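You operate a simulated robot arm through the tools that you are given. There is no shell and no other tool.

You are at the controls of a simulated two-armed robot. One attempt, no reset.

JOB
Pick up the L card divider from the packing bench with one hand, pass it to the other hand and put it on the table top.
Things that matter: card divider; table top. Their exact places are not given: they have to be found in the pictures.

Only the result counts: the job must be done as asked and must still hold three seconds after the hand-in. Knocking over, shifting, dropping, spilling or breaking anything else fails it.

ROBOT AND FRAMES
Two 7-joint arms with two-finger parallel grippers on one trunk, on a base that moves. Base frame: it is fixed to the floor where the robot stands at the start and does not move with it; the origin is under the middle of the robot, x ahead of it, y to its left, z up; the surface under the hand at the start is at about z = 850. Lengths are in mm, angles in degrees, forces in N, time in s.
The left shoulder is at the start at [70, 134, 1176], the right one opposite. With the tool pointing down near the work surface each hand reaches from about 100 to 640 mm from the robot's upright axis, wherever it stands, measured 20 degrees to its own side. Places, roughly: table top [3700, -1100, 600]. Payload 1.57 kg a hand.
The TCP of each hand is the grasp point between the finger pads, 30 mm short of the fingertips. In the tool frame z runs along the fingers and y along their closing line. The gripper opens to 80 mm. The fingers are 17 mm wide and 12 mm thick; the gripper's body (40 by 82 mm) begins 80 mm behind the TCP.
Orientation is told as [roll, pitch, yaw] about the base's x, y, z axes, in that order, counted from this pose: with the fingers straight down and closing along the base's y, the tool's x points along the base's -x, its y along +y and its z along -z.

CONTROLS
- The arms move only by the tool servo_tool. It takes "left_motion", "right_motion" or both (then of equal length, played together; a hand with none holds still); each is a list of rows, each a list of 7 numbers: the closure, from 0 (fully open) to 1 (shut), then the shift along the base's x, y, z in m, then the turn, a rotation vector about the base's x, y, z in degrees. In form: [[hand, x, y, z, wx, wy, wz], ...]. A call has 1 to 20 rows; each row shifts and turns the commanded pose from where the row before left it. Each row takes 0.2 s and may step no farther than 50 mm and 8.6 degrees from the row before; otherwise, or with a gripper value out of range, the whole call is refused. Where a pose cannot be reached the arm comes as near as it can. A force on the tool above 40 N (or 10 N above the force at the start of the call, whichever is more), or a blocked arm, ends the call early, and 0.2 s more pass. The fingers move at their own pace (about 153 mm/s each) and stop on an object; they squeeze with about 34 N. The grip force told is the motor's: it shows also when the fingers shut on nothing. Time passes only in rows, and 0.2 s behind the last, so rows that do not move let the fingers close. It gives the time, the measured TCP pose, the force on the tool (base axes), the opening and the grip force at its end, in the units of the frame above (readings bear some noise), with the torque about the TCP (base axes, N m) and any sound that the robot's microphone picked up.
- Cameras (640 x 400 px; columns grow to the right, rows downward): "scene" is now at [144.1, 10.9, 1390.3]; the picture's right is [0.09, -1.00, 0.00], its down [-0.63, -0.05, -0.77] and it looks along [0.77, 0.07, -0.63] (base axes); focal length 266 px, centre (320, 200). "left" rides on the left gripper at [72, 7, -122] in its tool frame; the picture's right is [-0.09, 1.00, 0.00], its down [-0.84, -0.08, -0.54] and it looks along [-0.54, -0.05, 0.84] (tool axes); focal length 238 px, centre (320, 200). "right" rides on the right gripper at [72, -7, -122] in its tool frame; the picture's right is [0.09, 1.00, 0.00], its down [-0.84, 0.08, -0.54] and it looks along [-0.54, 0.05, 0.84] (tool axes); focal length 238 px, centre (320, 200).
- snapshot(camera): a new picture of that camera. It takes no simulated time.
- move_column(by): slides the trunk up (or, below 0, down) by that many mm; the arms and the scene camera ride with it, the base frame stays. It gives what a move gives, with no picture.
- base_move(legs): drives the robot by 1 to 6 legs, each [ahead, left, turn to the left] in mm, mm and degrees, along the robot's own axes; the way and the turn of a leg run together, so that a leg with both is an arc; at most 1500 mm and 180 degrees a leg. The arms and the cameras ride along, it lands a little off, and it stops where it bumps. It gives what a move gives.
- turn_head(pan, tilt): turns the head with the scene camera to pan (to the left, within 86 degrees either way) and tilt (down, from -29 to 69), counted from straight ahead of the robot. It gives what a move gives.
- probe_pixels(camera, pixels): for up to 12 pixels [column, row] of the newest picture of that camera ("zoom" is the newest enlarged one), the place [x, y, z] in the base frame of the surface seen there, good to about 2 mm, but the place of the scene camera against the robot may be out by one fixed shift of up to 18 mm in any direction. It takes no simulated time.
- zoom(camera, box): a new picture of the part [left, top, right, bottom] of that camera's present view, enlarged. It takes no simulated time.
- sign_off(): hands the job in; it is judged then, once.

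Open the grippers and draw the arms clear of the work before you hand the job in, unless the task says otherwise.

The tools are called after "Request:" as name(argument=value, ...) on one line, values as JSON. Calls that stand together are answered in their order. servo_tool: Moves the arms, as the interface text tells. Its arguments: {"type":"object","properties":{"left_motion":{"type":"array","items":{"type":"array","items":{"type":"number"}}},"right_motion":{"type":"array","items":{"type":"array","items":{"type":"number"}}}},"required":[]} The other tools are called the same way: move_column (by) moves the trunk up or down; base_move (legs) drives the base; turn_head (pan, tilt) turns the head that bears the scene camera; snapshot (camera) takes a picture; probe_pixels (camera, pixels) gives the place of the surface under pixels of a picture; zoom (camera, box) takes an enlarged picture of a part of a camera's view; sign_off () hands the job in.

At the start:

```text
clock: 0.0
left_eef_pos: [411.1, 182.3, 1137.8]
left_tcp_rot: [0.0, -0.1, 0.1]
left_contact_force: [0.3, 0.0, -0.3]
left_torque: [0.0, -0.01, -0.03]
left_finger_gap: 79.9
left_grip_force: 0.1
right_eef_pos: [461.5, -127.1, 1120.0]
right_tcp_rot: [0.1, 0.1, 0.0]
right_contact_force: [-0.4, 0.5, 0.4]
right_torque: [-0.01, -0.02, -0.01]
right_finger_gap: 80.0
right_grip_force: 0.0
trunk travel left (down, up): [-750.0, 190.0]
robot x, y, heading: [2.8, -3.5, 0.1]
head pan, tilt (commanded): [4.9, 39.3]
```

scene: 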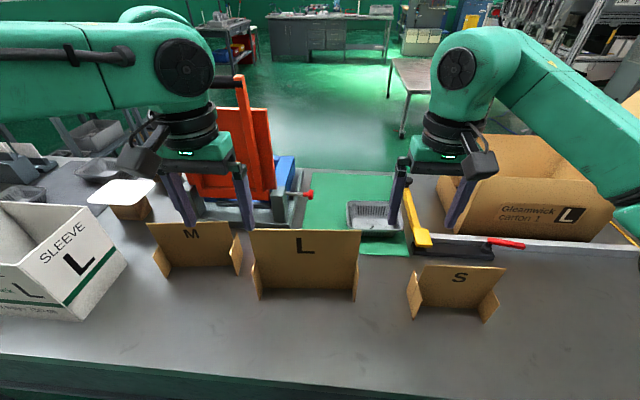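
right: 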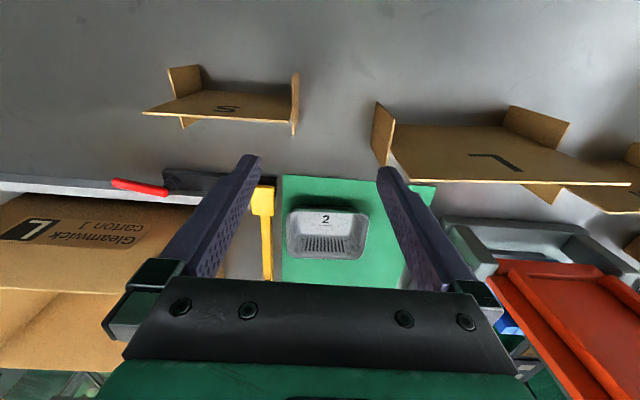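
left: 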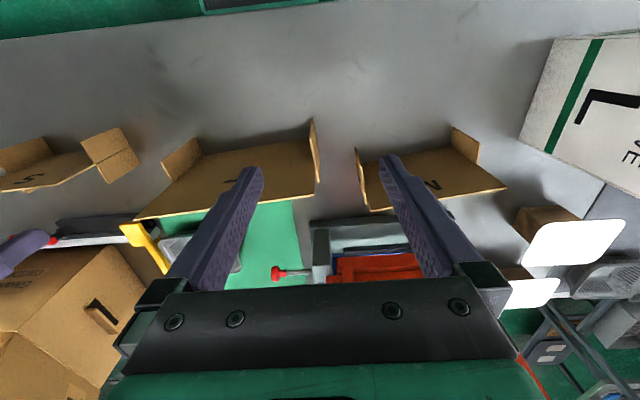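

The L divider stands in the middle of the bench in the scene picture (about columns 250-360, rows 230-300), with the M one to its left and S to its right. I zoom on it and probe its geometry.

Request:
zoom(camera="scene", box=[220, 200, 400, 320])

Request:
probe_pixels(camera="scene", pixels=[[252, 232], [305, 232], [358, 232], [305, 262], [305, 286], [256, 290], [355, 292], [260, 297], [353, 300], [305, 320], [280, 260], [330, 260]])

Request:
snapshot(camera="left")

Request:
snapshot(camera="right")

```text
3.33 times, centred on (310, 260) of scene
```

zoom: 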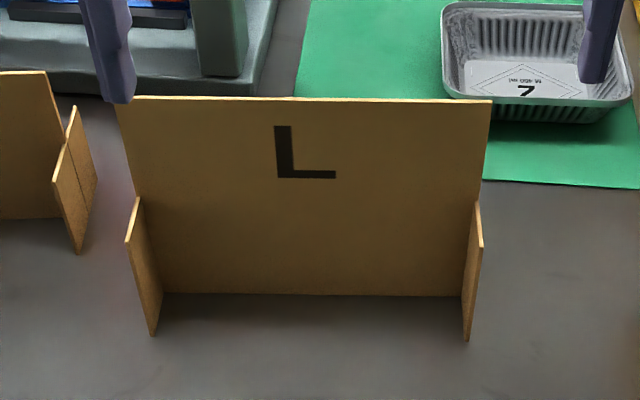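

```text
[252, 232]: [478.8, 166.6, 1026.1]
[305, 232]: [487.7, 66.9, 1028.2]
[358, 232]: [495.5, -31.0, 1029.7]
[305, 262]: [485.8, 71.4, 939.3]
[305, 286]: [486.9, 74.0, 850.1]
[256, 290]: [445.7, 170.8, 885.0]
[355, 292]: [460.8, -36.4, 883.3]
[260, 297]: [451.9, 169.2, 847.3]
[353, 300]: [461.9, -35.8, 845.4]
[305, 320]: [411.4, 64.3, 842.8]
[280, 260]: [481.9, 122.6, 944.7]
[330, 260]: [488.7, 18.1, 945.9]
```

```text
taken
```

left: 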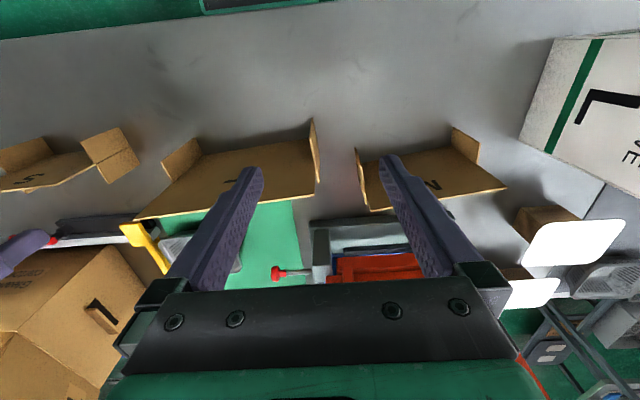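

```text
taken
```

right: 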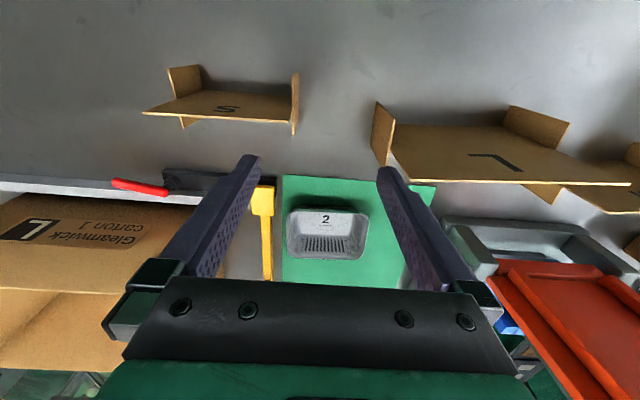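

The L panel spans roughly y -31 to 167, z 845 to 1029 in the scene camera. I probe the same thing in the two wrist pictures to remove the scene camera's shift.

Request:
probe_pixels(camera="left", pixels=[[313, 193], [290, 194], [280, 170], [290, 150], [314, 150], [312, 122], [200, 190], [150, 212], [180, 205], [185, 150], [250, 60], [165, 176]])

Request:
probe_pixels(camera="right", pixels=[[412, 178], [500, 180], [600, 183], [500, 160], [450, 140], [378, 110], [385, 130], [530, 115], [560, 130], [450, 50], [620, 184], [399, 175]])

Request:
zoom(camera="left", box=[120, 100, 340, 240])

Request:
zoom(camera="right", box=[360, 80, 640, 220])

```text
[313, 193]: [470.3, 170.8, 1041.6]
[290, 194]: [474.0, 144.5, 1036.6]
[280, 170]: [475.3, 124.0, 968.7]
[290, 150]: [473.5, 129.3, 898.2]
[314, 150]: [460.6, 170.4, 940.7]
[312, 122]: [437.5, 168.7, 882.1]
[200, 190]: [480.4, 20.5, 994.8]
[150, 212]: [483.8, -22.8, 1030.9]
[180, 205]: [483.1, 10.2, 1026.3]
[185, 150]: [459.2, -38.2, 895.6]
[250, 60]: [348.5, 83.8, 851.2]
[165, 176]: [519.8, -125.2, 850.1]
```

```text
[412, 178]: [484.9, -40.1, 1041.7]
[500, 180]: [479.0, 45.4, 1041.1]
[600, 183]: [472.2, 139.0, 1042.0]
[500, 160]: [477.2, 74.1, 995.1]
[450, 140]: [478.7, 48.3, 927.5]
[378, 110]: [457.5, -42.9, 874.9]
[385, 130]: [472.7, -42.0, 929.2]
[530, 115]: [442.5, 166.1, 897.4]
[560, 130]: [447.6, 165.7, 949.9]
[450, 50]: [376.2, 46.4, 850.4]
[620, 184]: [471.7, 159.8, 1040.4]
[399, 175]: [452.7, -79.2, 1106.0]
```

```text
2.86 times, centred on (230, 170) of left
```

zoom: 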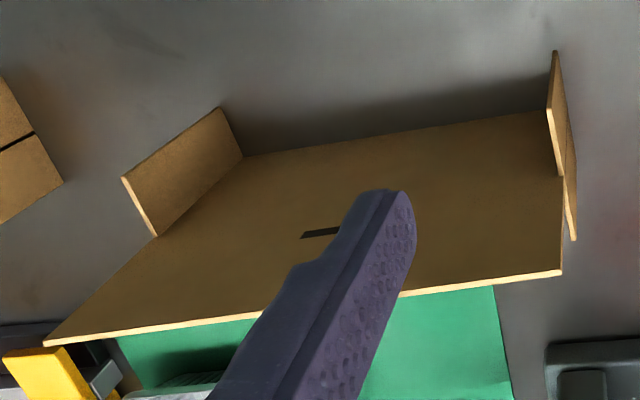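

```text
2.29 times, centred on (500, 150) of right
```

zoom: 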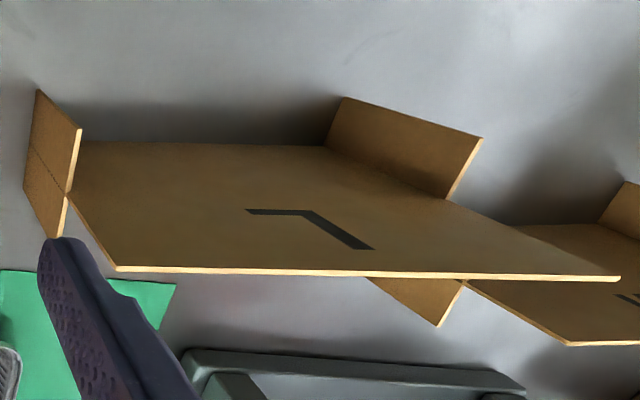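

The wrist cameras agree: bench z≈850, panel top edge z≈1041, running from about (485,-45) to (471,170), foot tops at about z 950. Before moving the arms I look around for the route to the table.

Request:
turn_head(pan=-30, tilt=15)

Request:
snapshot(camera="scene")

Request:
turn_head(pan=-80, tilt=30)

Request:
snapshot(camera="scene")

Request:
turn_head(pan=80, tilt=30)

Request:
snapshot(camera="scene")

Request:
turn_head(pan=30, tilt=15)

Request:
snapshot(camera="scene")

```text
clock: 1.0
left_eef_pos: [410.8, 181.4, 1137.4]
left_tcp_rot: [0.0, 0.1, 0.0]
left_contact_force: [0.5, 0.1, -0.1]
left_torque: [0.0, -0.01, 0.02]
left_finger_gap: 79.9
left_grip_force: 0.0
right_eef_pos: [459.4, -128.3, 1120.1]
right_tcp_rot: [-0.1, 0.0, 0.1]
right_contact_force: [0.0, -0.4, -0.4]
right_torque: [0.0, 0.0, -0.01]
right_finger_gap: 80.0
right_grip_force: 0.0
trunk travel left (down, up): [-750.0, 190.0]
robot x, y, heading: [4.4, -1.0, -0.2]
head pan, tilt (commanded): [-30.0, 15.0]
```

```text
taken
```

scene: 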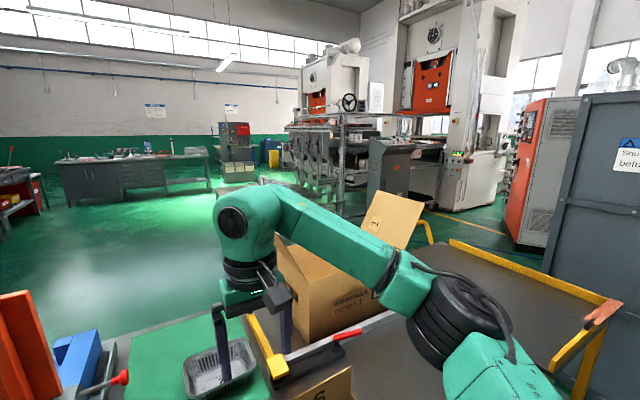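

```text
clock: 2.2
left_eef_pos: [410.8, 183.0, 1136.9]
left_tcp_rot: [-0.1, 0.0, 0.0]
left_contact_force: [-0.5, -0.6, 0.2]
left_torque: [-0.02, 0.03, -0.02]
left_finger_gap: 80.1
left_grip_force: 0.1
right_eef_pos: [461.0, -128.6, 1117.7]
right_tcp_rot: [0.0, 0.0, 0.0]
right_contact_force: [0.1, 0.7, -0.6]
right_torque: [0.0, -0.01, -0.01]
right_finger_gap: 79.9
right_grip_force: 0.0
trunk travel left (down, up): [-750.0, 190.0]
robot x, y, heading: [-3.4, -2.3, 0.0]
head pan, tilt (commanded): [-80.0, 30.0]
```

```text
taken
```

scene: 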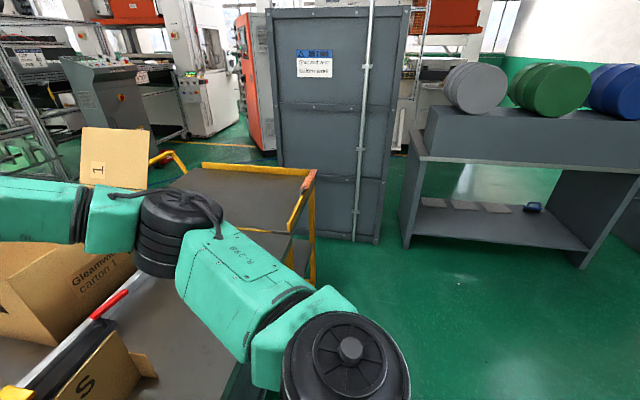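

```text
clock: 4.7
left_eef_pos: [410.8, 183.5, 1136.8]
left_tcp_rot: [0.0, 0.1, 0.0]
left_contact_force: [-0.1, 0.3, -0.2]
left_torque: [0.0, 0.02, 0.01]
left_finger_gap: 79.8
left_grip_force: 0.1
right_eef_pos: [460.2, -128.1, 1118.9]
right_tcp_rot: [0.0, -0.1, 0.0]
right_contact_force: [0.1, 0.0, -0.5]
right_torque: [0.04, 0.0, 0.0]
right_finger_gap: 80.1
right_grip_force: 0.0
trunk travel left (down, up): [-750.0, 190.0]
robot x, y, heading: [-0.2, 3.6, 0.1]
head pan, tilt (commanded): [80.0, 30.0]
```

```text
taken
```

scene: 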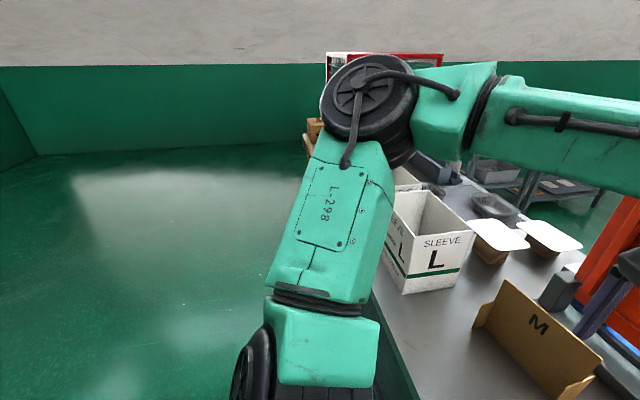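

```text
clock: 5.8
left_eef_pos: [410.9, 182.6, 1136.2]
left_tcp_rot: [0.0, 0.1, 0.0]
left_contact_force: [-0.1, 0.4, -0.8]
left_torque: [-0.02, 0.0, -0.03]
left_finger_gap: 80.0
left_grip_force: 0.0
right_eef_pos: [461.1, -128.2, 1118.5]
right_tcp_rot: [0.0, 0.0, 0.0]
right_contact_force: [0.1, 0.2, -0.5]
right_torque: [0.0, -0.01, -0.01]
right_finger_gap: 80.2
right_grip_force: 0.0
trunk travel left (down, up): [-750.0, 190.0]
robot x, y, heading: [0.6, -1.3, 0.3]
head pan, tilt (commanded): [30.0, 15.0]
```

```text
taken
```

scene: 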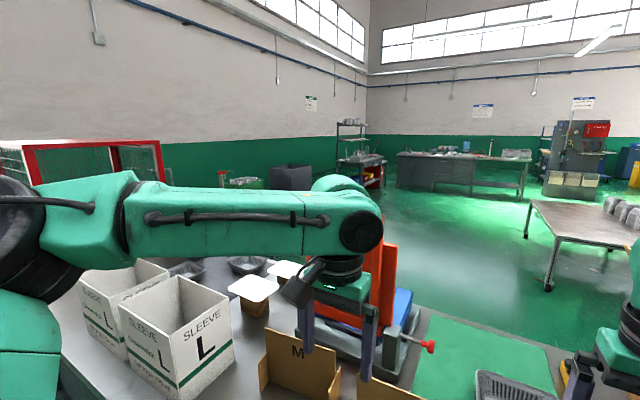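

The metal table shows at right of this picture (about 530-640, 200-250) with some items on its far end. I probe it, the floor around and the bench extents.

Request:
probe_pixels(camera="scene", pixels=[[531, 203], [560, 215], [590, 205], [590, 230], [560, 238], [625, 215], [549, 288], [610, 204], [480, 250], [420, 280], [330, 270], [500, 180]])

Request:
turn_head(pan=-8, tilt=15)

Request:
snapshot(camera="scene")

```text
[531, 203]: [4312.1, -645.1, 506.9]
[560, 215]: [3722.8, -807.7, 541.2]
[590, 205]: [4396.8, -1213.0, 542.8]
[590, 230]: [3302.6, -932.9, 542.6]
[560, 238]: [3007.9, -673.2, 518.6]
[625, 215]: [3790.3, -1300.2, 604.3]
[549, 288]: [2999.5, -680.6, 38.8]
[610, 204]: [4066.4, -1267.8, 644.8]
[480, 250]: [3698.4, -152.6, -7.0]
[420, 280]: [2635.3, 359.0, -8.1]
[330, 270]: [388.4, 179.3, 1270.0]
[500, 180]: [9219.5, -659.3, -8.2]
```

```text
clock: 6.9
left_eef_pos: [411.0, 182.3, 1137.7]
left_tcp_rot: [0.0, 0.0, 0.1]
left_contact_force: [0.7, -0.1, -0.4]
left_torque: [0.02, -0.02, -0.01]
left_finger_gap: 79.7
left_grip_force: 0.0
right_eef_pos: [459.8, -127.6, 1119.0]
right_tcp_rot: [0.1, 0.1, -0.1]
right_contact_force: [-0.2, -0.2, 0.3]
right_torque: [0.03, -0.03, 0.01]
right_finger_gap: 79.9
right_grip_force: 0.1
trunk travel left (down, up): [-750.0, 190.0]
robot x, y, heading: [-1.5, 0.9, -0.1]
head pan, tilt (commanded): [-8.0, 15.0]
```

```text
taken
```

scene: 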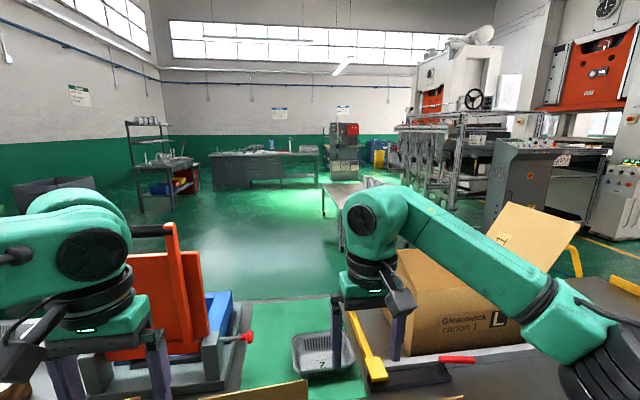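

The table top reads about z 545 (uncorrected), x 3000-4400, y below -650. Before the pick I check heights of the things near the hands: orange press (160,290), blue (225,310), carton (450,270), yellow lever (365,330).

Request:
probe_pixels(camera="scene", pixels=[[180, 232], [195, 330], [150, 260], [222, 300], [240, 338], [365, 330], [430, 258], [500, 240], [335, 215], [380, 178], [325, 190], [300, 240]])

Request:
turn_head(pan=0, tilt=60)

Request:
snapshot(camera="scene")

```text
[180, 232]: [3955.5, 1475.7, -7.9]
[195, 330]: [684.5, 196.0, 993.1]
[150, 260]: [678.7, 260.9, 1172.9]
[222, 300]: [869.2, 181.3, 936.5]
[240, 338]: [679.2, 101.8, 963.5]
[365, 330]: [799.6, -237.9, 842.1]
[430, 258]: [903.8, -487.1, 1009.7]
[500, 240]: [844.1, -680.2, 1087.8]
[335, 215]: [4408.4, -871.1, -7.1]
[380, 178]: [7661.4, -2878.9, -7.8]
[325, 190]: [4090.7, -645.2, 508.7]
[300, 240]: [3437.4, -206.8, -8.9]
```

```text
clock: 8.0
left_eef_pos: [410.6, 183.3, 1137.7]
left_tcp_rot: [0.0, -0.1, 0.0]
left_contact_force: [1.3, 0.9, 0.3]
left_torque: [0.0, 0.0, 0.0]
left_finger_gap: 80.1
left_grip_force: 0.0
right_eef_pos: [460.9, -128.1, 1118.7]
right_tcp_rot: [0.1, 0.0, 0.1]
right_contact_force: [-0.1, -0.9, 0.0]
right_torque: [0.0, -0.01, -0.03]
right_finger_gap: 80.1
right_grip_force: 0.0
trunk travel left (down, up): [-750.0, 190.0]
robot x, y, heading: [-1.4, 0.7, 0.0]
head pan, tilt (commanded): [0.0, 60.0]
```

```text
taken
```

scene: 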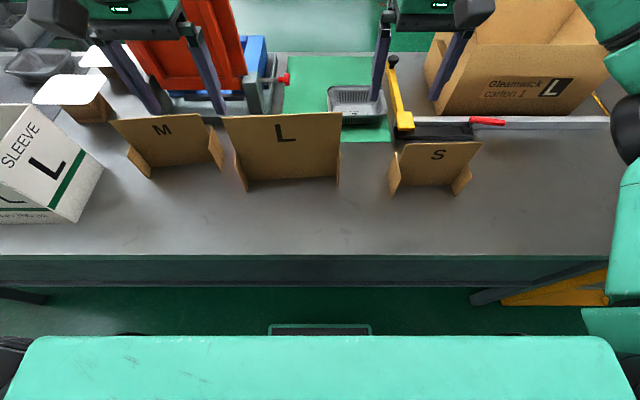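

The press (x≈680) and carton (x>780) are well clear of the hands, and the bench edge is at row 255. I yaw both hands in place so their fingers close across the panel with the wrist cameras outward: left -86.2°, right +93.8°.

Request:
servo_tool(left_motion=[[0, 0, 0, 0, 0, 0, -7.836], [0, 0, 0, 0, 0, 0, -7.836], [0, 0, 0, 0, 0, 0, -7.836], [0, 0, 0, 0, 0, 0, -7.836], [0, 0, 0, 0, 0, 0, -7.836], [0, 0, 0, 0, 0, 0, -7.836], [0, 0, 0, 0, 0, 0, -7.836], [0, 0, 0, 0, 0, 0, -7.836], [0, 0, 0, 0, 0, 0, -7.836], [0, 0, 0, 0, 0, 0, -7.836], [0, 0, 0, 0, 0, 0, -7.84], [0, 0, 0, 0, 0, 0, 0], [0, 0, 0, 0, 0, 0, 0]], right_motion=[[0, 0, 0, 0, 0, 0, 8.527], [0, 0, 0, 0, 0, 0, 8.527], [0, 0, 0, 0, 0, 0, 8.527], [0, 0, 0, 0, 0, 0, 8.527], [0, 0, 0, 0, 0, 0, 8.527], [0, 0, 0, 0, 0, 0, 8.527], [0, 0, 0, 0, 0, 0, 8.527], [0, 0, 0, 0, 0, 0, 8.527], [0, 0, 0, 0, 0, 0, 8.527], [0, 0, 0, 0, 0, 0, 8.527], [0, 0, 0, 0, 0, 0, 8.53], [0, 0, 0, 0, 0, 0, 0], [0, 0, 0, 0, 0, 0, 0]])

Request:
probe_pixels(camera="scene", pixels=[[320, 250], [320, 256], [320, 270], [280, 330], [320, 345], [100, 360], [600, 350], [450, 270], [440, 290], [20, 200], [570, 230], [150, 270]])

Request:
snapshot(camera="scene")

Request:
snapshot(camera="left")

Request:
snapshot(camera="right")

```text
clock: 10.8
left_eef_pos: [410.3, 182.5, 1136.5]
left_tcp_rot: [-0.1, -0.1, -86.3]
left_contact_force: [0.0, -0.6, 0.4]
left_torque: [0.0, 0.02, 0.01]
left_finger_gap: 79.8
left_grip_force: 0.1
right_eef_pos: [234.2, -17.6, 1100.9]
right_tcp_rot: [0.0, 0.0, 93.7]
right_contact_force: [0.4, 0.0, 0.0]
right_torque: [-0.03, 0.01, 0.0]
right_finger_gap: 79.9
right_grip_force: 0.1
right hand out of reach, approached as far as the arm can: row 5, 6, 7, 8, 9, 10, 11
trunk travel left (down, up): [-750.0, 190.0]
robot x, y, heading: [2.2, -2.1, -0.0]
head pan, tilt (commanded): [0.0, 60.0]
```

```text
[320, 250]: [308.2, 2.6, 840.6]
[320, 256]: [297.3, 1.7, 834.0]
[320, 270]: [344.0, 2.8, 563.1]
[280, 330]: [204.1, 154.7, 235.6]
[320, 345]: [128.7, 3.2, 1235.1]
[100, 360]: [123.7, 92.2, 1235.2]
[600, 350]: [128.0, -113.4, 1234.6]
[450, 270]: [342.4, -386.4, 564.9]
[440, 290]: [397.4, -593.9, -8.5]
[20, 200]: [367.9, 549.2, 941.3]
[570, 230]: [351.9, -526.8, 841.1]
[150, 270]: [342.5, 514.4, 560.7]
```

```text
taken
```

scene: 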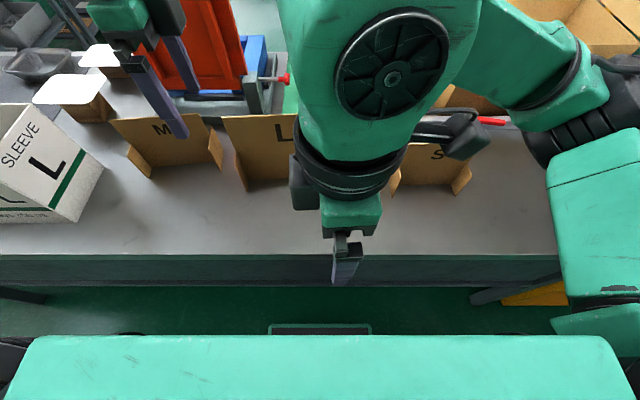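

```text
taken
```

left: 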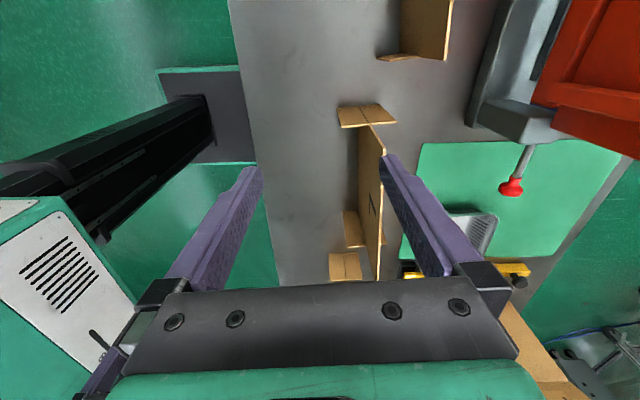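

```text
taken
```

right: 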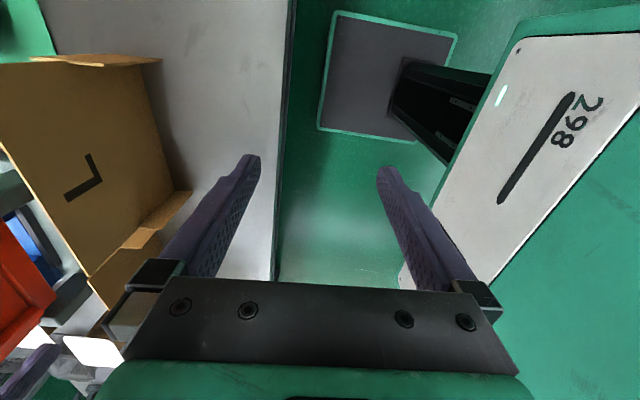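

The left yawed fine, but the right could not hold its place while turning and drifted to (234,-18). I first turn the right hand back toward yaw ~45 while checking whether it returns to its commanded place.

Request:
servo_tool(right_motion=[[0, 0, 0, 0, 0, 0, 0]])

```text
clock: 11.2
left_eef_pos: [410.9, 182.9, 1136.2]
left_tcp_rot: [-0.1, 0.0, -86.3]
left_contact_force: [-0.5, 0.4, 0.7]
left_torque: [0.01, 0.02, -0.02]
left_finger_gap: 80.1
left_grip_force: 0.1
right_eef_pos: [233.9, -17.9, 1101.7]
right_tcp_rot: [0.0, 0.0, 93.7]
right_contact_force: [0.1, -0.2, -0.4]
right_torque: [0.02, 0.02, 0.0]
right_finger_gap: 79.8
right_grip_force: 0.1
trunk travel left (down, up): [-750.0, 190.0]
robot x, y, heading: [3.0, 1.2, 0.2]
head pan, tilt (commanded): [0.0, 60.0]
```

The command now starts from the reached pose. I try shifting the right hand outward (-y) and forward in small rows at this yaw to see whether it can get to its workspace.

Request:
servo_tool(right_motion=[[0, 0, -0.03, 0, 0, 0, 0], [0, 0, -0.03, 0, 0, 0, 0], [0, 0, -0.03, 0, 0, 0, 0], [0, 0, -0.03, 0, 0, 0, 0]])

```text
clock: 12.2
left_eef_pos: [409.6, 180.5, 1138.4]
left_tcp_rot: [0.2, 0.0, -86.2]
left_contact_force: [-0.4, 0.2, -0.4]
left_torque: [-0.02, 0.01, 0.0]
left_finger_gap: 79.9
left_grip_force: 0.0
right_eef_pos: [186.0, -112.5, 1100.5]
right_tcp_rot: [-0.1, -0.2, 93.7]
right_contact_force: [-0.3, -0.7, -0.5]
right_torque: [0.0, -0.01, 0.0]
right_finger_gap: 80.0
right_grip_force: 0.0
right hand out of reach, approached as far as the arm can: row 1, 2, 3, 4
trunk travel left (down, up): [-750.0, 190.0]
robot x, y, heading: [1.8, -2.9, 0.0]
head pan, tilt (commanded): [0.0, 60.0]
```

The right arm is on a wrist limit at this yaw (it only swings on a circle). I turn it back the other way while moving it out to about (400,-160), and later test yaw -86.

Request:
servo_tool(right_motion=[[0, 0, 0, 0, 0, 0, -8.5], [0, 0.01, -0.005, 0.002, 0, 0, -8.5], [0, 0.02, -0.005, 0.002, 0, 0, -8.5], [0, 0.02, -0.005, 0.002, 0, 0, -8.5], [0, 0.025, -0.005, 0.002, 0, 0, -8.5], [0, 0.025, -0.005, 0.002, 0, 0, -8.5], [0, 0.025, -0.005, 0.002, 0, 0, -8.5], [0, 0.025, -0.005, 0.002, 0, 0, -8.5], [0, 0.025, -0.005, 0.002, 0, 0, -8.5], [0, 0.025, -0.005, 0.002, 0, 0, -8.5], [0, 0.015, 0, 0, 0, 0, -8.5], [0, 0, 0, 0, 0, 0, 0]])

Request:
snapshot(camera="scene")

```text
clock: 14.8
left_eef_pos: [410.1, 182.3, 1137.6]
left_tcp_rot: [0.0, -0.1, -86.3]
left_contact_force: [-0.1, 0.1, -0.5]
left_torque: [0.01, 0.03, 0.01]
left_finger_gap: 79.9
left_grip_force: 0.1
right_eef_pos: [403.6, -155.9, 1117.4]
right_tcp_rot: [-0.1, 0.0, 0.1]
right_contact_force: [-0.4, 0.0, 0.7]
right_torque: [0.01, 0.01, 0.02]
right_finger_gap: 80.0
right_grip_force: 0.0
trunk travel left (down, up): [-750.0, 190.0]
robot x, y, heading: [-2.3, 2.4, -0.0]
head pan, tilt (commanded): [0.0, 60.0]
```

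```text
taken
```

scene: 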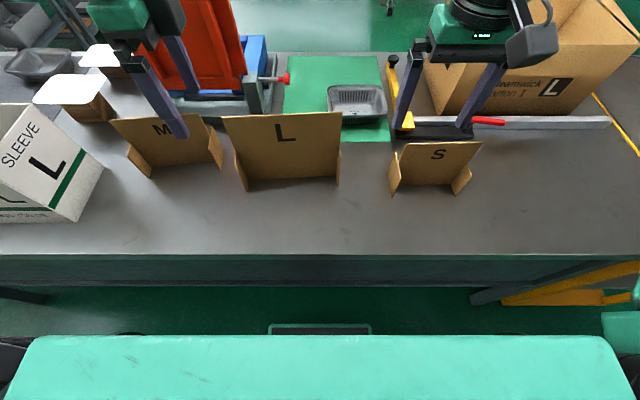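

The right hand is back at (404,-156,1117), yaw 0. I now test turning it the other way, to yaw -86.2 in place.

Request:
servo_tool(right_motion=[[0, 0, 0, 0, 0, 0, -7.836], [0, 0, 0, 0, 0, 0, -7.836], [0, 0, 0, 0, 0, 0, -7.836], [0, 0, 0, 0, 0, 0, -7.836], [0, 0, 0, 0, 0, 0, -7.836], [0, 0, 0, 0, 0, 0, -7.836], [0, 0, 0, 0, 0, 0, -7.836], [0, 0, 0, 0, 0, 0, -7.836], [0, 0, 0, 0, 0, 0, -7.836], [0, 0, 0, 0, 0, 0, -7.836], [0, 0, 0, 0, 0, 0, -7.84], [0, 0, 0, 0, 0, 0, 0]])

Request:
snapshot(camera="scene")

```text
clock: 17.4
left_eef_pos: [411.0, 182.3, 1137.5]
left_tcp_rot: [0.0, -0.1, -86.3]
left_contact_force: [0.3, -0.8, 0.6]
left_torque: [0.02, 0.01, 0.0]
left_finger_gap: 79.6
left_grip_force: 0.1
right_eef_pos: [402.0, -155.8, 1118.5]
right_tcp_rot: [0.0, 0.0, -86.0]
right_contact_force: [0.5, -0.5, 0.3]
right_torque: [-0.04, -0.02, -0.02]
right_finger_gap: 80.2
right_grip_force: 0.1
trunk travel left (down, up): [-750.0, 190.0]
robot x, y, heading: [-0.9, -0.2, -0.2]
head pan, tilt (commanded): [0.0, 60.0]
```

```text
taken
```

scene: 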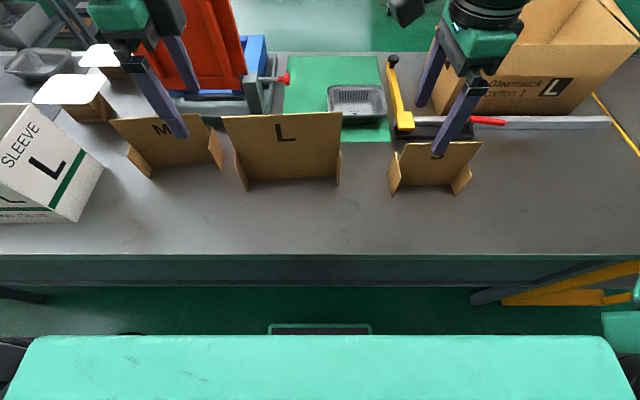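

The right hand turns freely to -86°, so both hands can grip across the panel with cameras on the +y side. I tilt the right hand 25° about the panel normal (top leaning away from the left hand) and bring it over the panel at y≈-5, above the top edge.

Request:
servo_tool(right_motion=[[0, 0, 0, 0, 8.317, 0.55, 0], [0, 0, 0, 0, 8.317, 0.55, 0], [0, 0, 0, 0, 8.317, 0.55, 0], [0, 0.016, 0.03, 0, 0, 0, 0], [0, 0.016, 0.03, 0, 0, 0, 0], [0, 0.016, 0.03, 0, 0, 0, 0], [0, 0.017, 0.03, -0.005, 0, 0, 0], [0, 0.017, 0.031, -0.005, 0, 0, 0], [0, 0, 0, 0, 0, 0, 0], [0, 0, 0, 0, 0, 0, 0]])

Request:
snapshot(camera="right")

Request:
snapshot(camera="scene")

Request:
snapshot(camera="left")

```text
clock: 19.6
left_eef_pos: [410.6, 182.3, 1137.7]
left_tcp_rot: [-0.1, 0.0, -86.3]
left_contact_force: [0.6, 0.7, 0.0]
left_torque: [-0.02, -0.02, 0.03]
left_finger_gap: 80.0
left_grip_force: 0.0
right_eef_pos: [482.2, -5.6, 1107.1]
right_tcp_rot: [0.1, 25.0, -85.9]
right_contact_force: [0.4, 0.0, 0.5]
right_torque: [0.0, 0.0, -0.01]
right_finger_gap: 79.8
right_grip_force: 0.0
trunk travel left (down, up): [-750.0, 190.0]
robot x, y, heading: [4.2, -2.1, -0.2]
head pan, tilt (commanded): [0.0, 60.0]
```

```text
taken
```

right: 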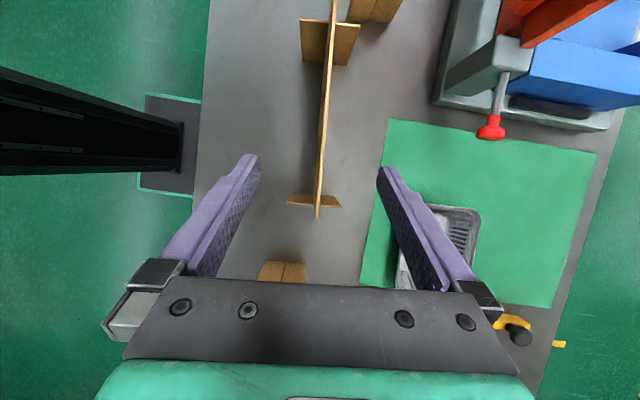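

```text
taken
```

scene: 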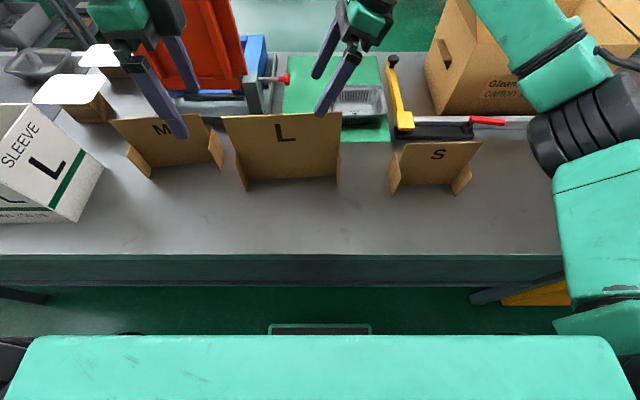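

```text
taken
```

left: 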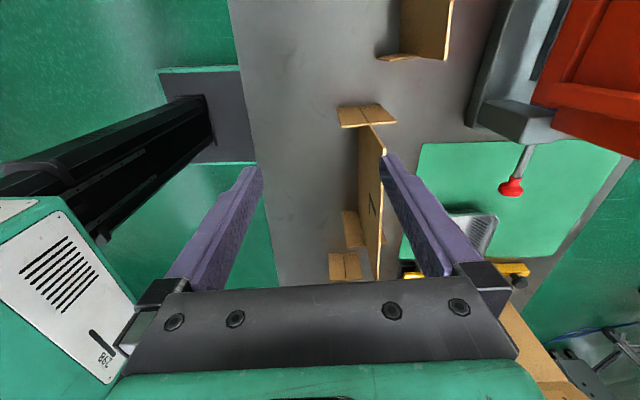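

The panel runs between the right fingers in the right picture (top edge from about (334,5) to (318,215), fingertips at columns 258 and 380). I zoom and probe the top edge to centre precisely.

Request:
zoom(camera="right", box=[240, 0, 400, 230])

Request:
probe_pixels(camera="right", pixels=[[334, 5], [331, 30], [328, 60], [326, 90], [324, 120], [321, 150], [319, 180], [317, 215], [322, 150], [325, 120], [300, 203], [335, 204]])

```text
1.74 times, centred on (320, 115) of right
```

zoom: 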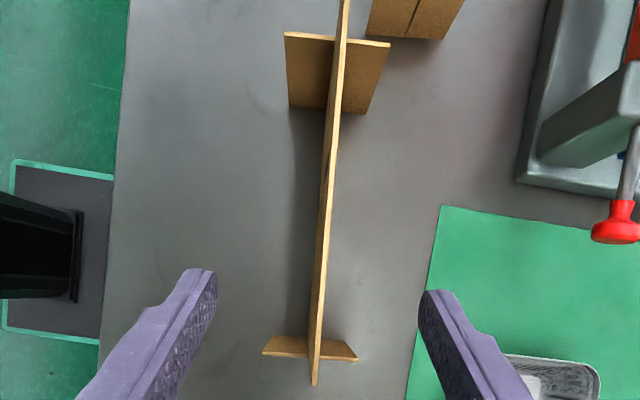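

```text
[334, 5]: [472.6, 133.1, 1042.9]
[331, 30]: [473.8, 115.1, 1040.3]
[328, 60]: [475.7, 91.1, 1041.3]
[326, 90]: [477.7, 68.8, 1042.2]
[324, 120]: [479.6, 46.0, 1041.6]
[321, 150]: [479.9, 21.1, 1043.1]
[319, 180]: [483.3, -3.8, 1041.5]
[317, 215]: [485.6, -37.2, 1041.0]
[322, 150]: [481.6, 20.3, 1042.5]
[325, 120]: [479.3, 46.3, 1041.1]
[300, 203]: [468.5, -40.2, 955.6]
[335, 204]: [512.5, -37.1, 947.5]
```

The top edge line is x ≈ 483.4 at y=-5 (hand at 482.2, yaw matches within 0.5°), top z 1041.5, foot tops z 955. I lower the right hand 88 mm straddling the panel.

Request:
servo_tool(right_motion=[[0, 0.001, 0, -0.022, 0, 0, 0], [0, 0, 0, -0.022, 0, 0, 0], [0, 0, 0, -0.022, 0, 0, 0], [0, 0, 0, -0.022, 0, 0, 0], [0, 0, 0, 0, 0, 0, 0]])

Request:
snapshot(camera="right")

Request:
snapshot(camera="scene")

```text
clock: 20.8
left_eef_pos: [411.2, 182.6, 1137.7]
left_tcp_rot: [0.1, -0.1, -86.3]
left_contact_force: [0.0, -0.1, -0.4]
left_torque: [0.02, -0.01, 0.02]
left_finger_gap: 80.0
left_grip_force: 0.0
right_eef_pos: [481.6, -4.9, 1021.3]
right_tcp_rot: [0.2, 25.0, -86.0]
right_contact_force: [-0.1, -0.2, -0.1]
right_torque: [0.0, 0.02, 0.0]
right_finger_gap: 80.0
right_grip_force: 0.1
trunk travel left (down, up): [-750.0, 190.0]
robot x, y, heading: [0.7, -2.4, -0.3]
head pan, tilt (commanded): [0.0, 60.0]
```

```text
taken
```

right: 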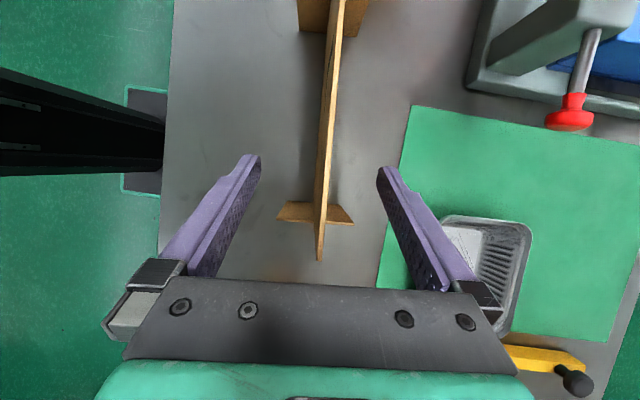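

```text
taken
```

scene: 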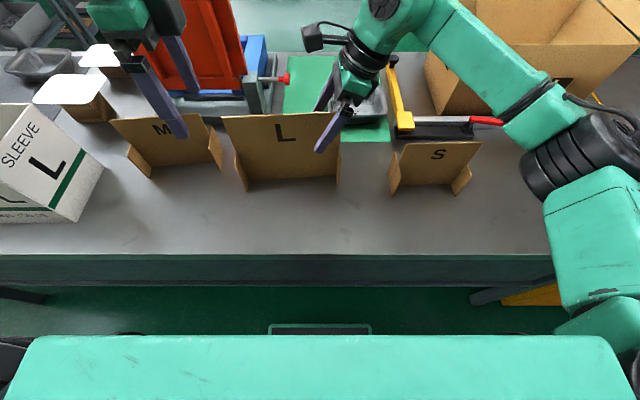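

The fingers straddle the panel cleanly. I close the right gripper stepwise.

Request:
servo_tool(right_motion=[[0.4, 0.001, 0, 0, 0, 0, 0], [0.7, 0, 0, 0, 0, 0, 0], [0.85, 0, 0, 0, 0, 0, 0], [0.92, 0, 0, 0, 0, 0, 0], [1, 0, 0, 0, 0, 0, 0], [1, 0, 0, 0, 0, 0, 0], [1, 0, 0, 0, 0, 0, 0]])

Request:
snapshot(camera="right")

Request:
snapshot(camera="left")

```text
clock: 22.4
left_eef_pos: [410.7, 181.6, 1137.7]
left_tcp_rot: [0.0, 0.0, -86.3]
left_contact_force: [0.2, 0.0, 0.0]
left_torque: [-0.02, 0.03, -0.02]
left_finger_gap: 80.0
left_grip_force: 0.0
right_eef_pos: [483.8, -3.8, 1021.4]
right_tcp_rot: [0.1, 25.0, -85.9]
right_contact_force: [-0.4, 0.3, 0.7]
right_torque: [0.0, 0.01, -0.02]
right_finger_gap: 2.1
right_grip_force: 23.8
trunk travel left (down, up): [-750.0, 190.0]
robot x, y, heading: [0.0, 2.8, -0.1]
head pan, tilt (commanded): [0.0, 60.0]
```

```text
taken
```

right: 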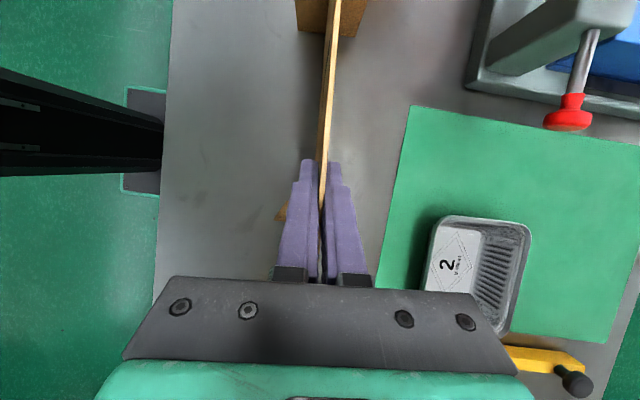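

```text
taken
```

left: 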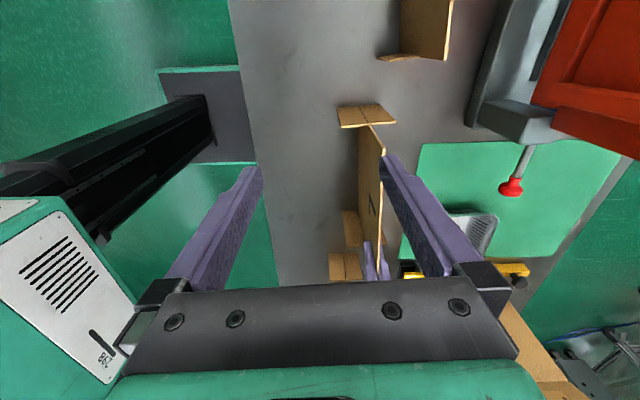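

Gripped: gap 2.1 mm, 24 N. I check where the right hand's camera block sits (scene (312,38)) and M's top, to plan the left hand's approach.

Request:
probe_pixels(camera="scene", pixels=[[304, 36], [312, 38], [320, 45], [330, 30], [353, 60], [345, 60], [120, 122], [210, 125], [165, 120], [335, 122]])

Request:
servo_tool(right_motion=[[1, 0, 0, 0.01, 0, 0, 0], [1, 0, 0, 0.01, 0, 0, 0], [1, 0, 0, 0, 0, 0, 0]])

Request:
snapshot(camera="scene")

Request:
snapshot(camera="right")

```text
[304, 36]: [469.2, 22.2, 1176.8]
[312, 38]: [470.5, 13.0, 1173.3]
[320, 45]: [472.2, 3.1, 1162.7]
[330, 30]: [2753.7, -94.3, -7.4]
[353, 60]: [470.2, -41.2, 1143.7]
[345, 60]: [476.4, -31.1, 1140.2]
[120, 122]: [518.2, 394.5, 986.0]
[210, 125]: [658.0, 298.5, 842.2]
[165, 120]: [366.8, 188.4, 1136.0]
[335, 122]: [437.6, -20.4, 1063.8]
```

```text
clock: 23.2
left_eef_pos: [410.9, 181.7, 1137.7]
left_tcp_rot: [-0.1, 0.0, -86.4]
left_contact_force: [0.3, -0.1, -1.1]
left_torque: [0.01, 0.04, -0.04]
left_finger_gap: 80.0
left_grip_force: 0.1
right_eef_pos: [484.4, -4.8, 1041.1]
right_tcp_rot: [0.1, 25.1, -85.9]
right_contact_force: [-0.6, 0.9, -0.2]
right_torque: [-0.03, 0.02, -0.02]
right_finger_gap: 2.0
right_grip_force: 24.2
trunk travel left (down, up): [-750.0, 190.0]
robot x, y, heading: [2.5, 1.7, 0.3]
head pan, tilt (commanded): [0.0, 60.0]
```

```text
taken
```

scene: 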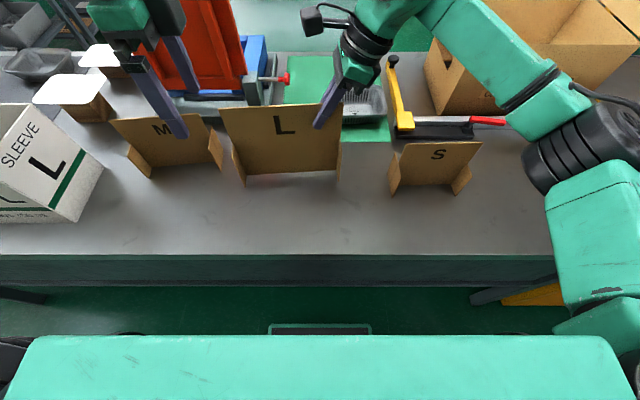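

```text
taken
```

right: 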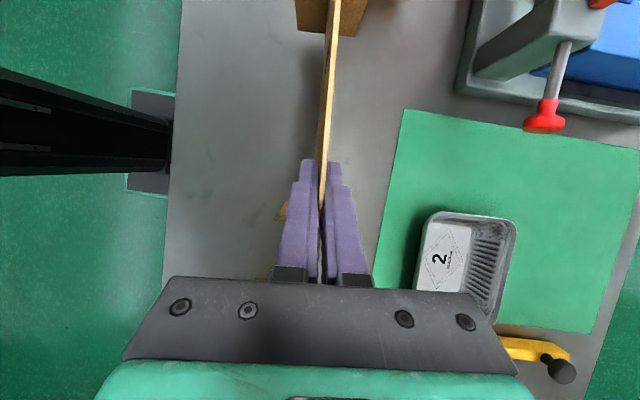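

The divider came up level with the hand (force near zero, so it is light). I raise the left hand, lift the right by 50 mm more, and bring the left above the panel at y≈100.

Request:
servo_tool(left_motion=[[0, 0, 0, 0.035, 0, 0, 0], [0, 0, 0, 0, 0, 0, 0], [0, 0, 0, 0, 0, 0, 0.4], [0, 0.016, -0.02, 0, 0, 0, 0.4], [0, 0.016, -0.02, 0, 0, 0, 0], [0, 0.016, -0.02, 0, 0, 0, 0], [0, 0.017, -0.022, 0, 0, 0, 0], [0, 0, 0, 0, 0, 0, 0]], right_motion=[[1, 0, 0, 0.01, 0, 0, 0], [1, 0, 0, 0.02, 0, 0, 0], [1, 0, 0, 0.02, 0, 0, 0], [1, 0, 0, 0, 0, 0, 0], [1, 0, 0, 0, 0, 0, 0], [1, 0, 0, 0, 0, 0, 0], [1, 0, 0, 0, 0, 0, 0], [1, 0, 0, 0, 0, 0, 0]])

Request:
snapshot(camera="left")

Request:
snapshot(camera="right")

Request:
snapshot(camera="scene")

```text
clock: 25.0
left_eef_pos: [463.2, 113.8, 1172.5]
left_tcp_rot: [0.1, 0.0, -85.4]
left_contact_force: [0.1, -0.7, 0.6]
left_torque: [-0.01, 0.01, -0.03]
left_finger_gap: 80.1
left_grip_force: 0.0
left hand out of reach, approached as far as the arm can: row 7
right_eef_pos: [484.2, -2.7, 1091.7]
right_tcp_rot: [0.1, 25.0, -85.7]
right_contact_force: [-1.0, -0.8, -0.7]
right_torque: [-0.06, 0.03, 0.0]
right_finger_gap: 2.2
right_grip_force: 24.1
trunk travel left (down, up): [-750.0, 190.0]
robot x, y, heading: [0.8, 1.7, 0.2]
head pan, tilt (commanded): [0.0, 60.0]
```

```text
taken
```

left: 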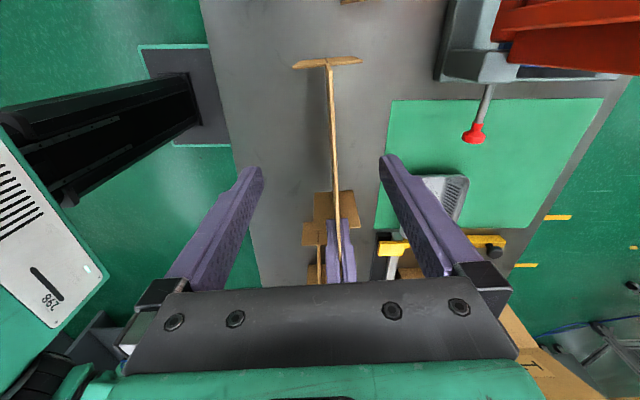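

```text
taken
```

right: 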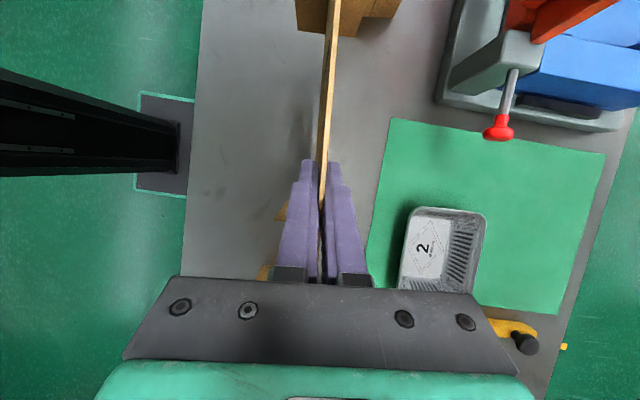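

```text
taken
```

scene: 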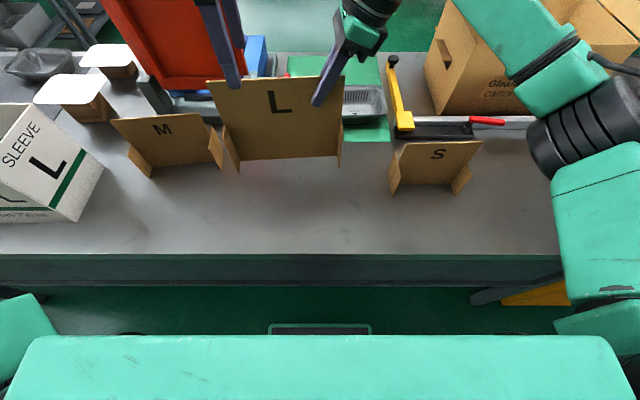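

The left stopped near its reach at (463,114,1172). I bring the held divider 70 mm back toward the robot with the right hand and move the left along to stay above it.

Request:
servo_tool(left_motion=[[0, -0.015, 0, 0, 0, 0, 0], [0, -0.015, -0.003, 0, 0, 0, 0], [0, -0.015, -0.003, 0, 0, 0, 0], [0, -0.013, -0.003, 0, 0, 0, 0], [0, 0, -0.004, 0, 0, 0, 0], [0, 0, 0, 0, 0, 0, 0], [0, 0, 0, 0, 0, 0, 0]], right_motion=[[1, -0.014, 0, 0, 0, 0, 0], [1, -0.014, 0, 0, 0, 0, 0], [1, -0.014, 0, 0, 0, 0, 0], [1, -0.014, 0, 0, 0, 0, 0], [1, -0.014, 0, 0, 0, 0, 0], [1, 0, 0, 0, 0, 0, 0], [1, 0, 0, 0, 0, 0, 0]])

Request:
snapshot(camera="left")

Request:
snapshot(camera="scene")

```text
clock: 26.6
left_eef_pos: [408.3, 102.5, 1171.2]
left_tcp_rot: [0.0, 0.0, -85.3]
left_contact_force: [-0.2, -0.5, -0.2]
left_torque: [-0.02, 0.01, -0.01]
left_finger_gap: 80.0
left_grip_force: 0.1
right_eef_pos: [413.4, -5.1, 1089.6]
right_tcp_rot: [0.1, 25.0, -86.0]
right_contact_force: [-0.3, -0.2, 0.2]
right_torque: [-0.02, 0.03, -0.02]
right_finger_gap: 2.3
right_grip_force: 23.1
trunk travel left (down, up): [-750.0, 190.0]
robot x, y, heading: [0.5, -0.4, 0.1]
head pan, tilt (commanded): [0.0, 60.0]
```

```text
taken
```

left: 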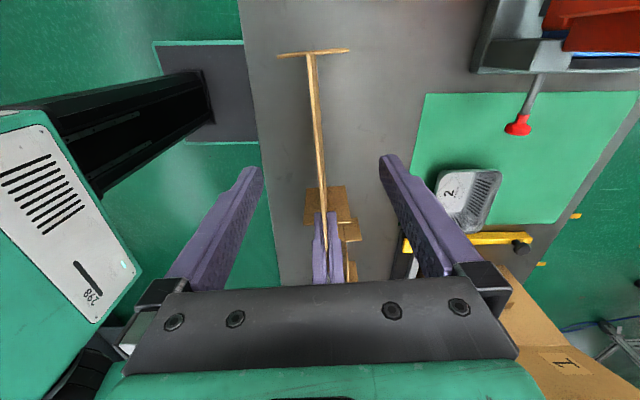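

```text
taken
```

scene: 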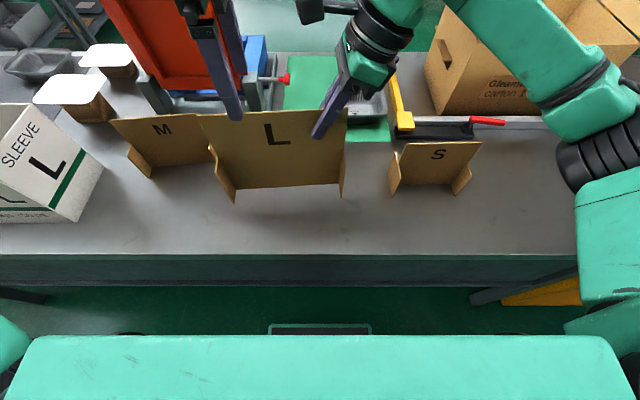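

Now the left hand is reachable above the panel. I probe the panel top edge in the left picture (edge runs from (310,55) to (325,240)) to centre the left fingers.

Request:
probe_pixels(camera="left", pixels=[[311, 65], [313, 90], [315, 115], [317, 140], [319, 165], [321, 190], [323, 215], [312, 65], [316, 115], [320, 165]])

Request:
zoom(camera="left", box=[240, 40, 400, 280])

```text
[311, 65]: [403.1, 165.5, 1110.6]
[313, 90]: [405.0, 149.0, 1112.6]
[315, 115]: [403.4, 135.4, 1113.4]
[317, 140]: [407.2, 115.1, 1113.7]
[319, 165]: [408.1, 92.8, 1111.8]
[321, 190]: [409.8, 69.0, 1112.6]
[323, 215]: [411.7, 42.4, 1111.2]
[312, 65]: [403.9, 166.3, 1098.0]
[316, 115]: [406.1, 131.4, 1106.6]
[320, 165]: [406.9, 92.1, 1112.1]
```

```text
1.67 times, centred on (320, 160) of left
```

zoom: 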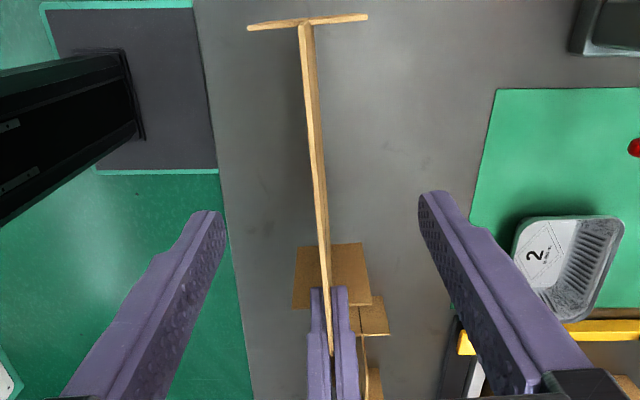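

Panel at y≈102 is x≈407.5 (hand at 408.3), top z≈1112. I lower the left hand 82 mm and close it stepwise on the panel while the right holds.

Request:
servo_tool(left_motion=[[0, -0.0005, 0, -0.0205, 0, 0, 0], [0, 0, 0, -0.0205, 0, 0, 0], [0, 0, 0, -0.0205, 0, 0, 0], [0, 0, 0, -0.0205, 0, 0, 0], [0, 0, 0, 0, 0, 0, 0]])

Request:
snapshot(camera="left")

Request:
snapshot(camera="scene")

```text
clock: 27.8
left_eef_pos: [405.9, 102.6, 1088.3]
left_tcp_rot: [0.0, 0.1, -85.5]
left_contact_force: [0.6, 0.2, -0.1]
left_torque: [0.0, -0.01, 0.02]
left_finger_gap: 80.0
left_grip_force: 0.0
right_eef_pos: [414.6, -5.3, 1090.7]
right_tcp_rot: [0.1, 24.8, -86.0]
right_contact_force: [-0.5, -0.4, -1.1]
right_torque: [-0.01, -0.01, 0.0]
right_finger_gap: 2.0
right_grip_force: 23.9
trunk travel left (down, up): [-750.0, 190.0]
robot x, y, heading: [1.4, -3.5, -0.1]
head pan, tilt (commanded): [0.0, 60.0]
```

```text
taken
```

left: 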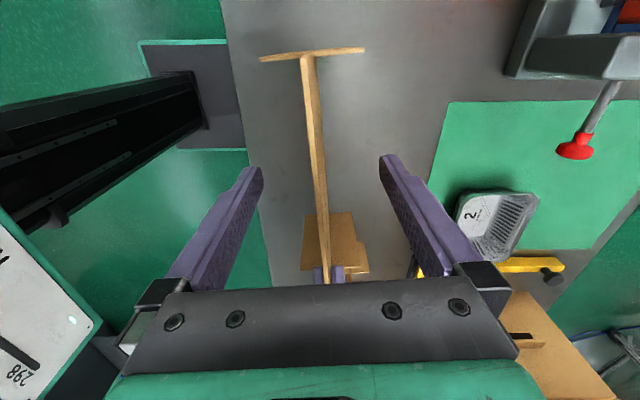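

```text
taken
```

scene: 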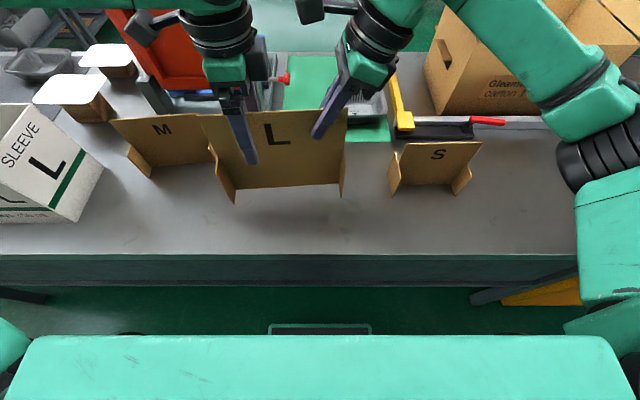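

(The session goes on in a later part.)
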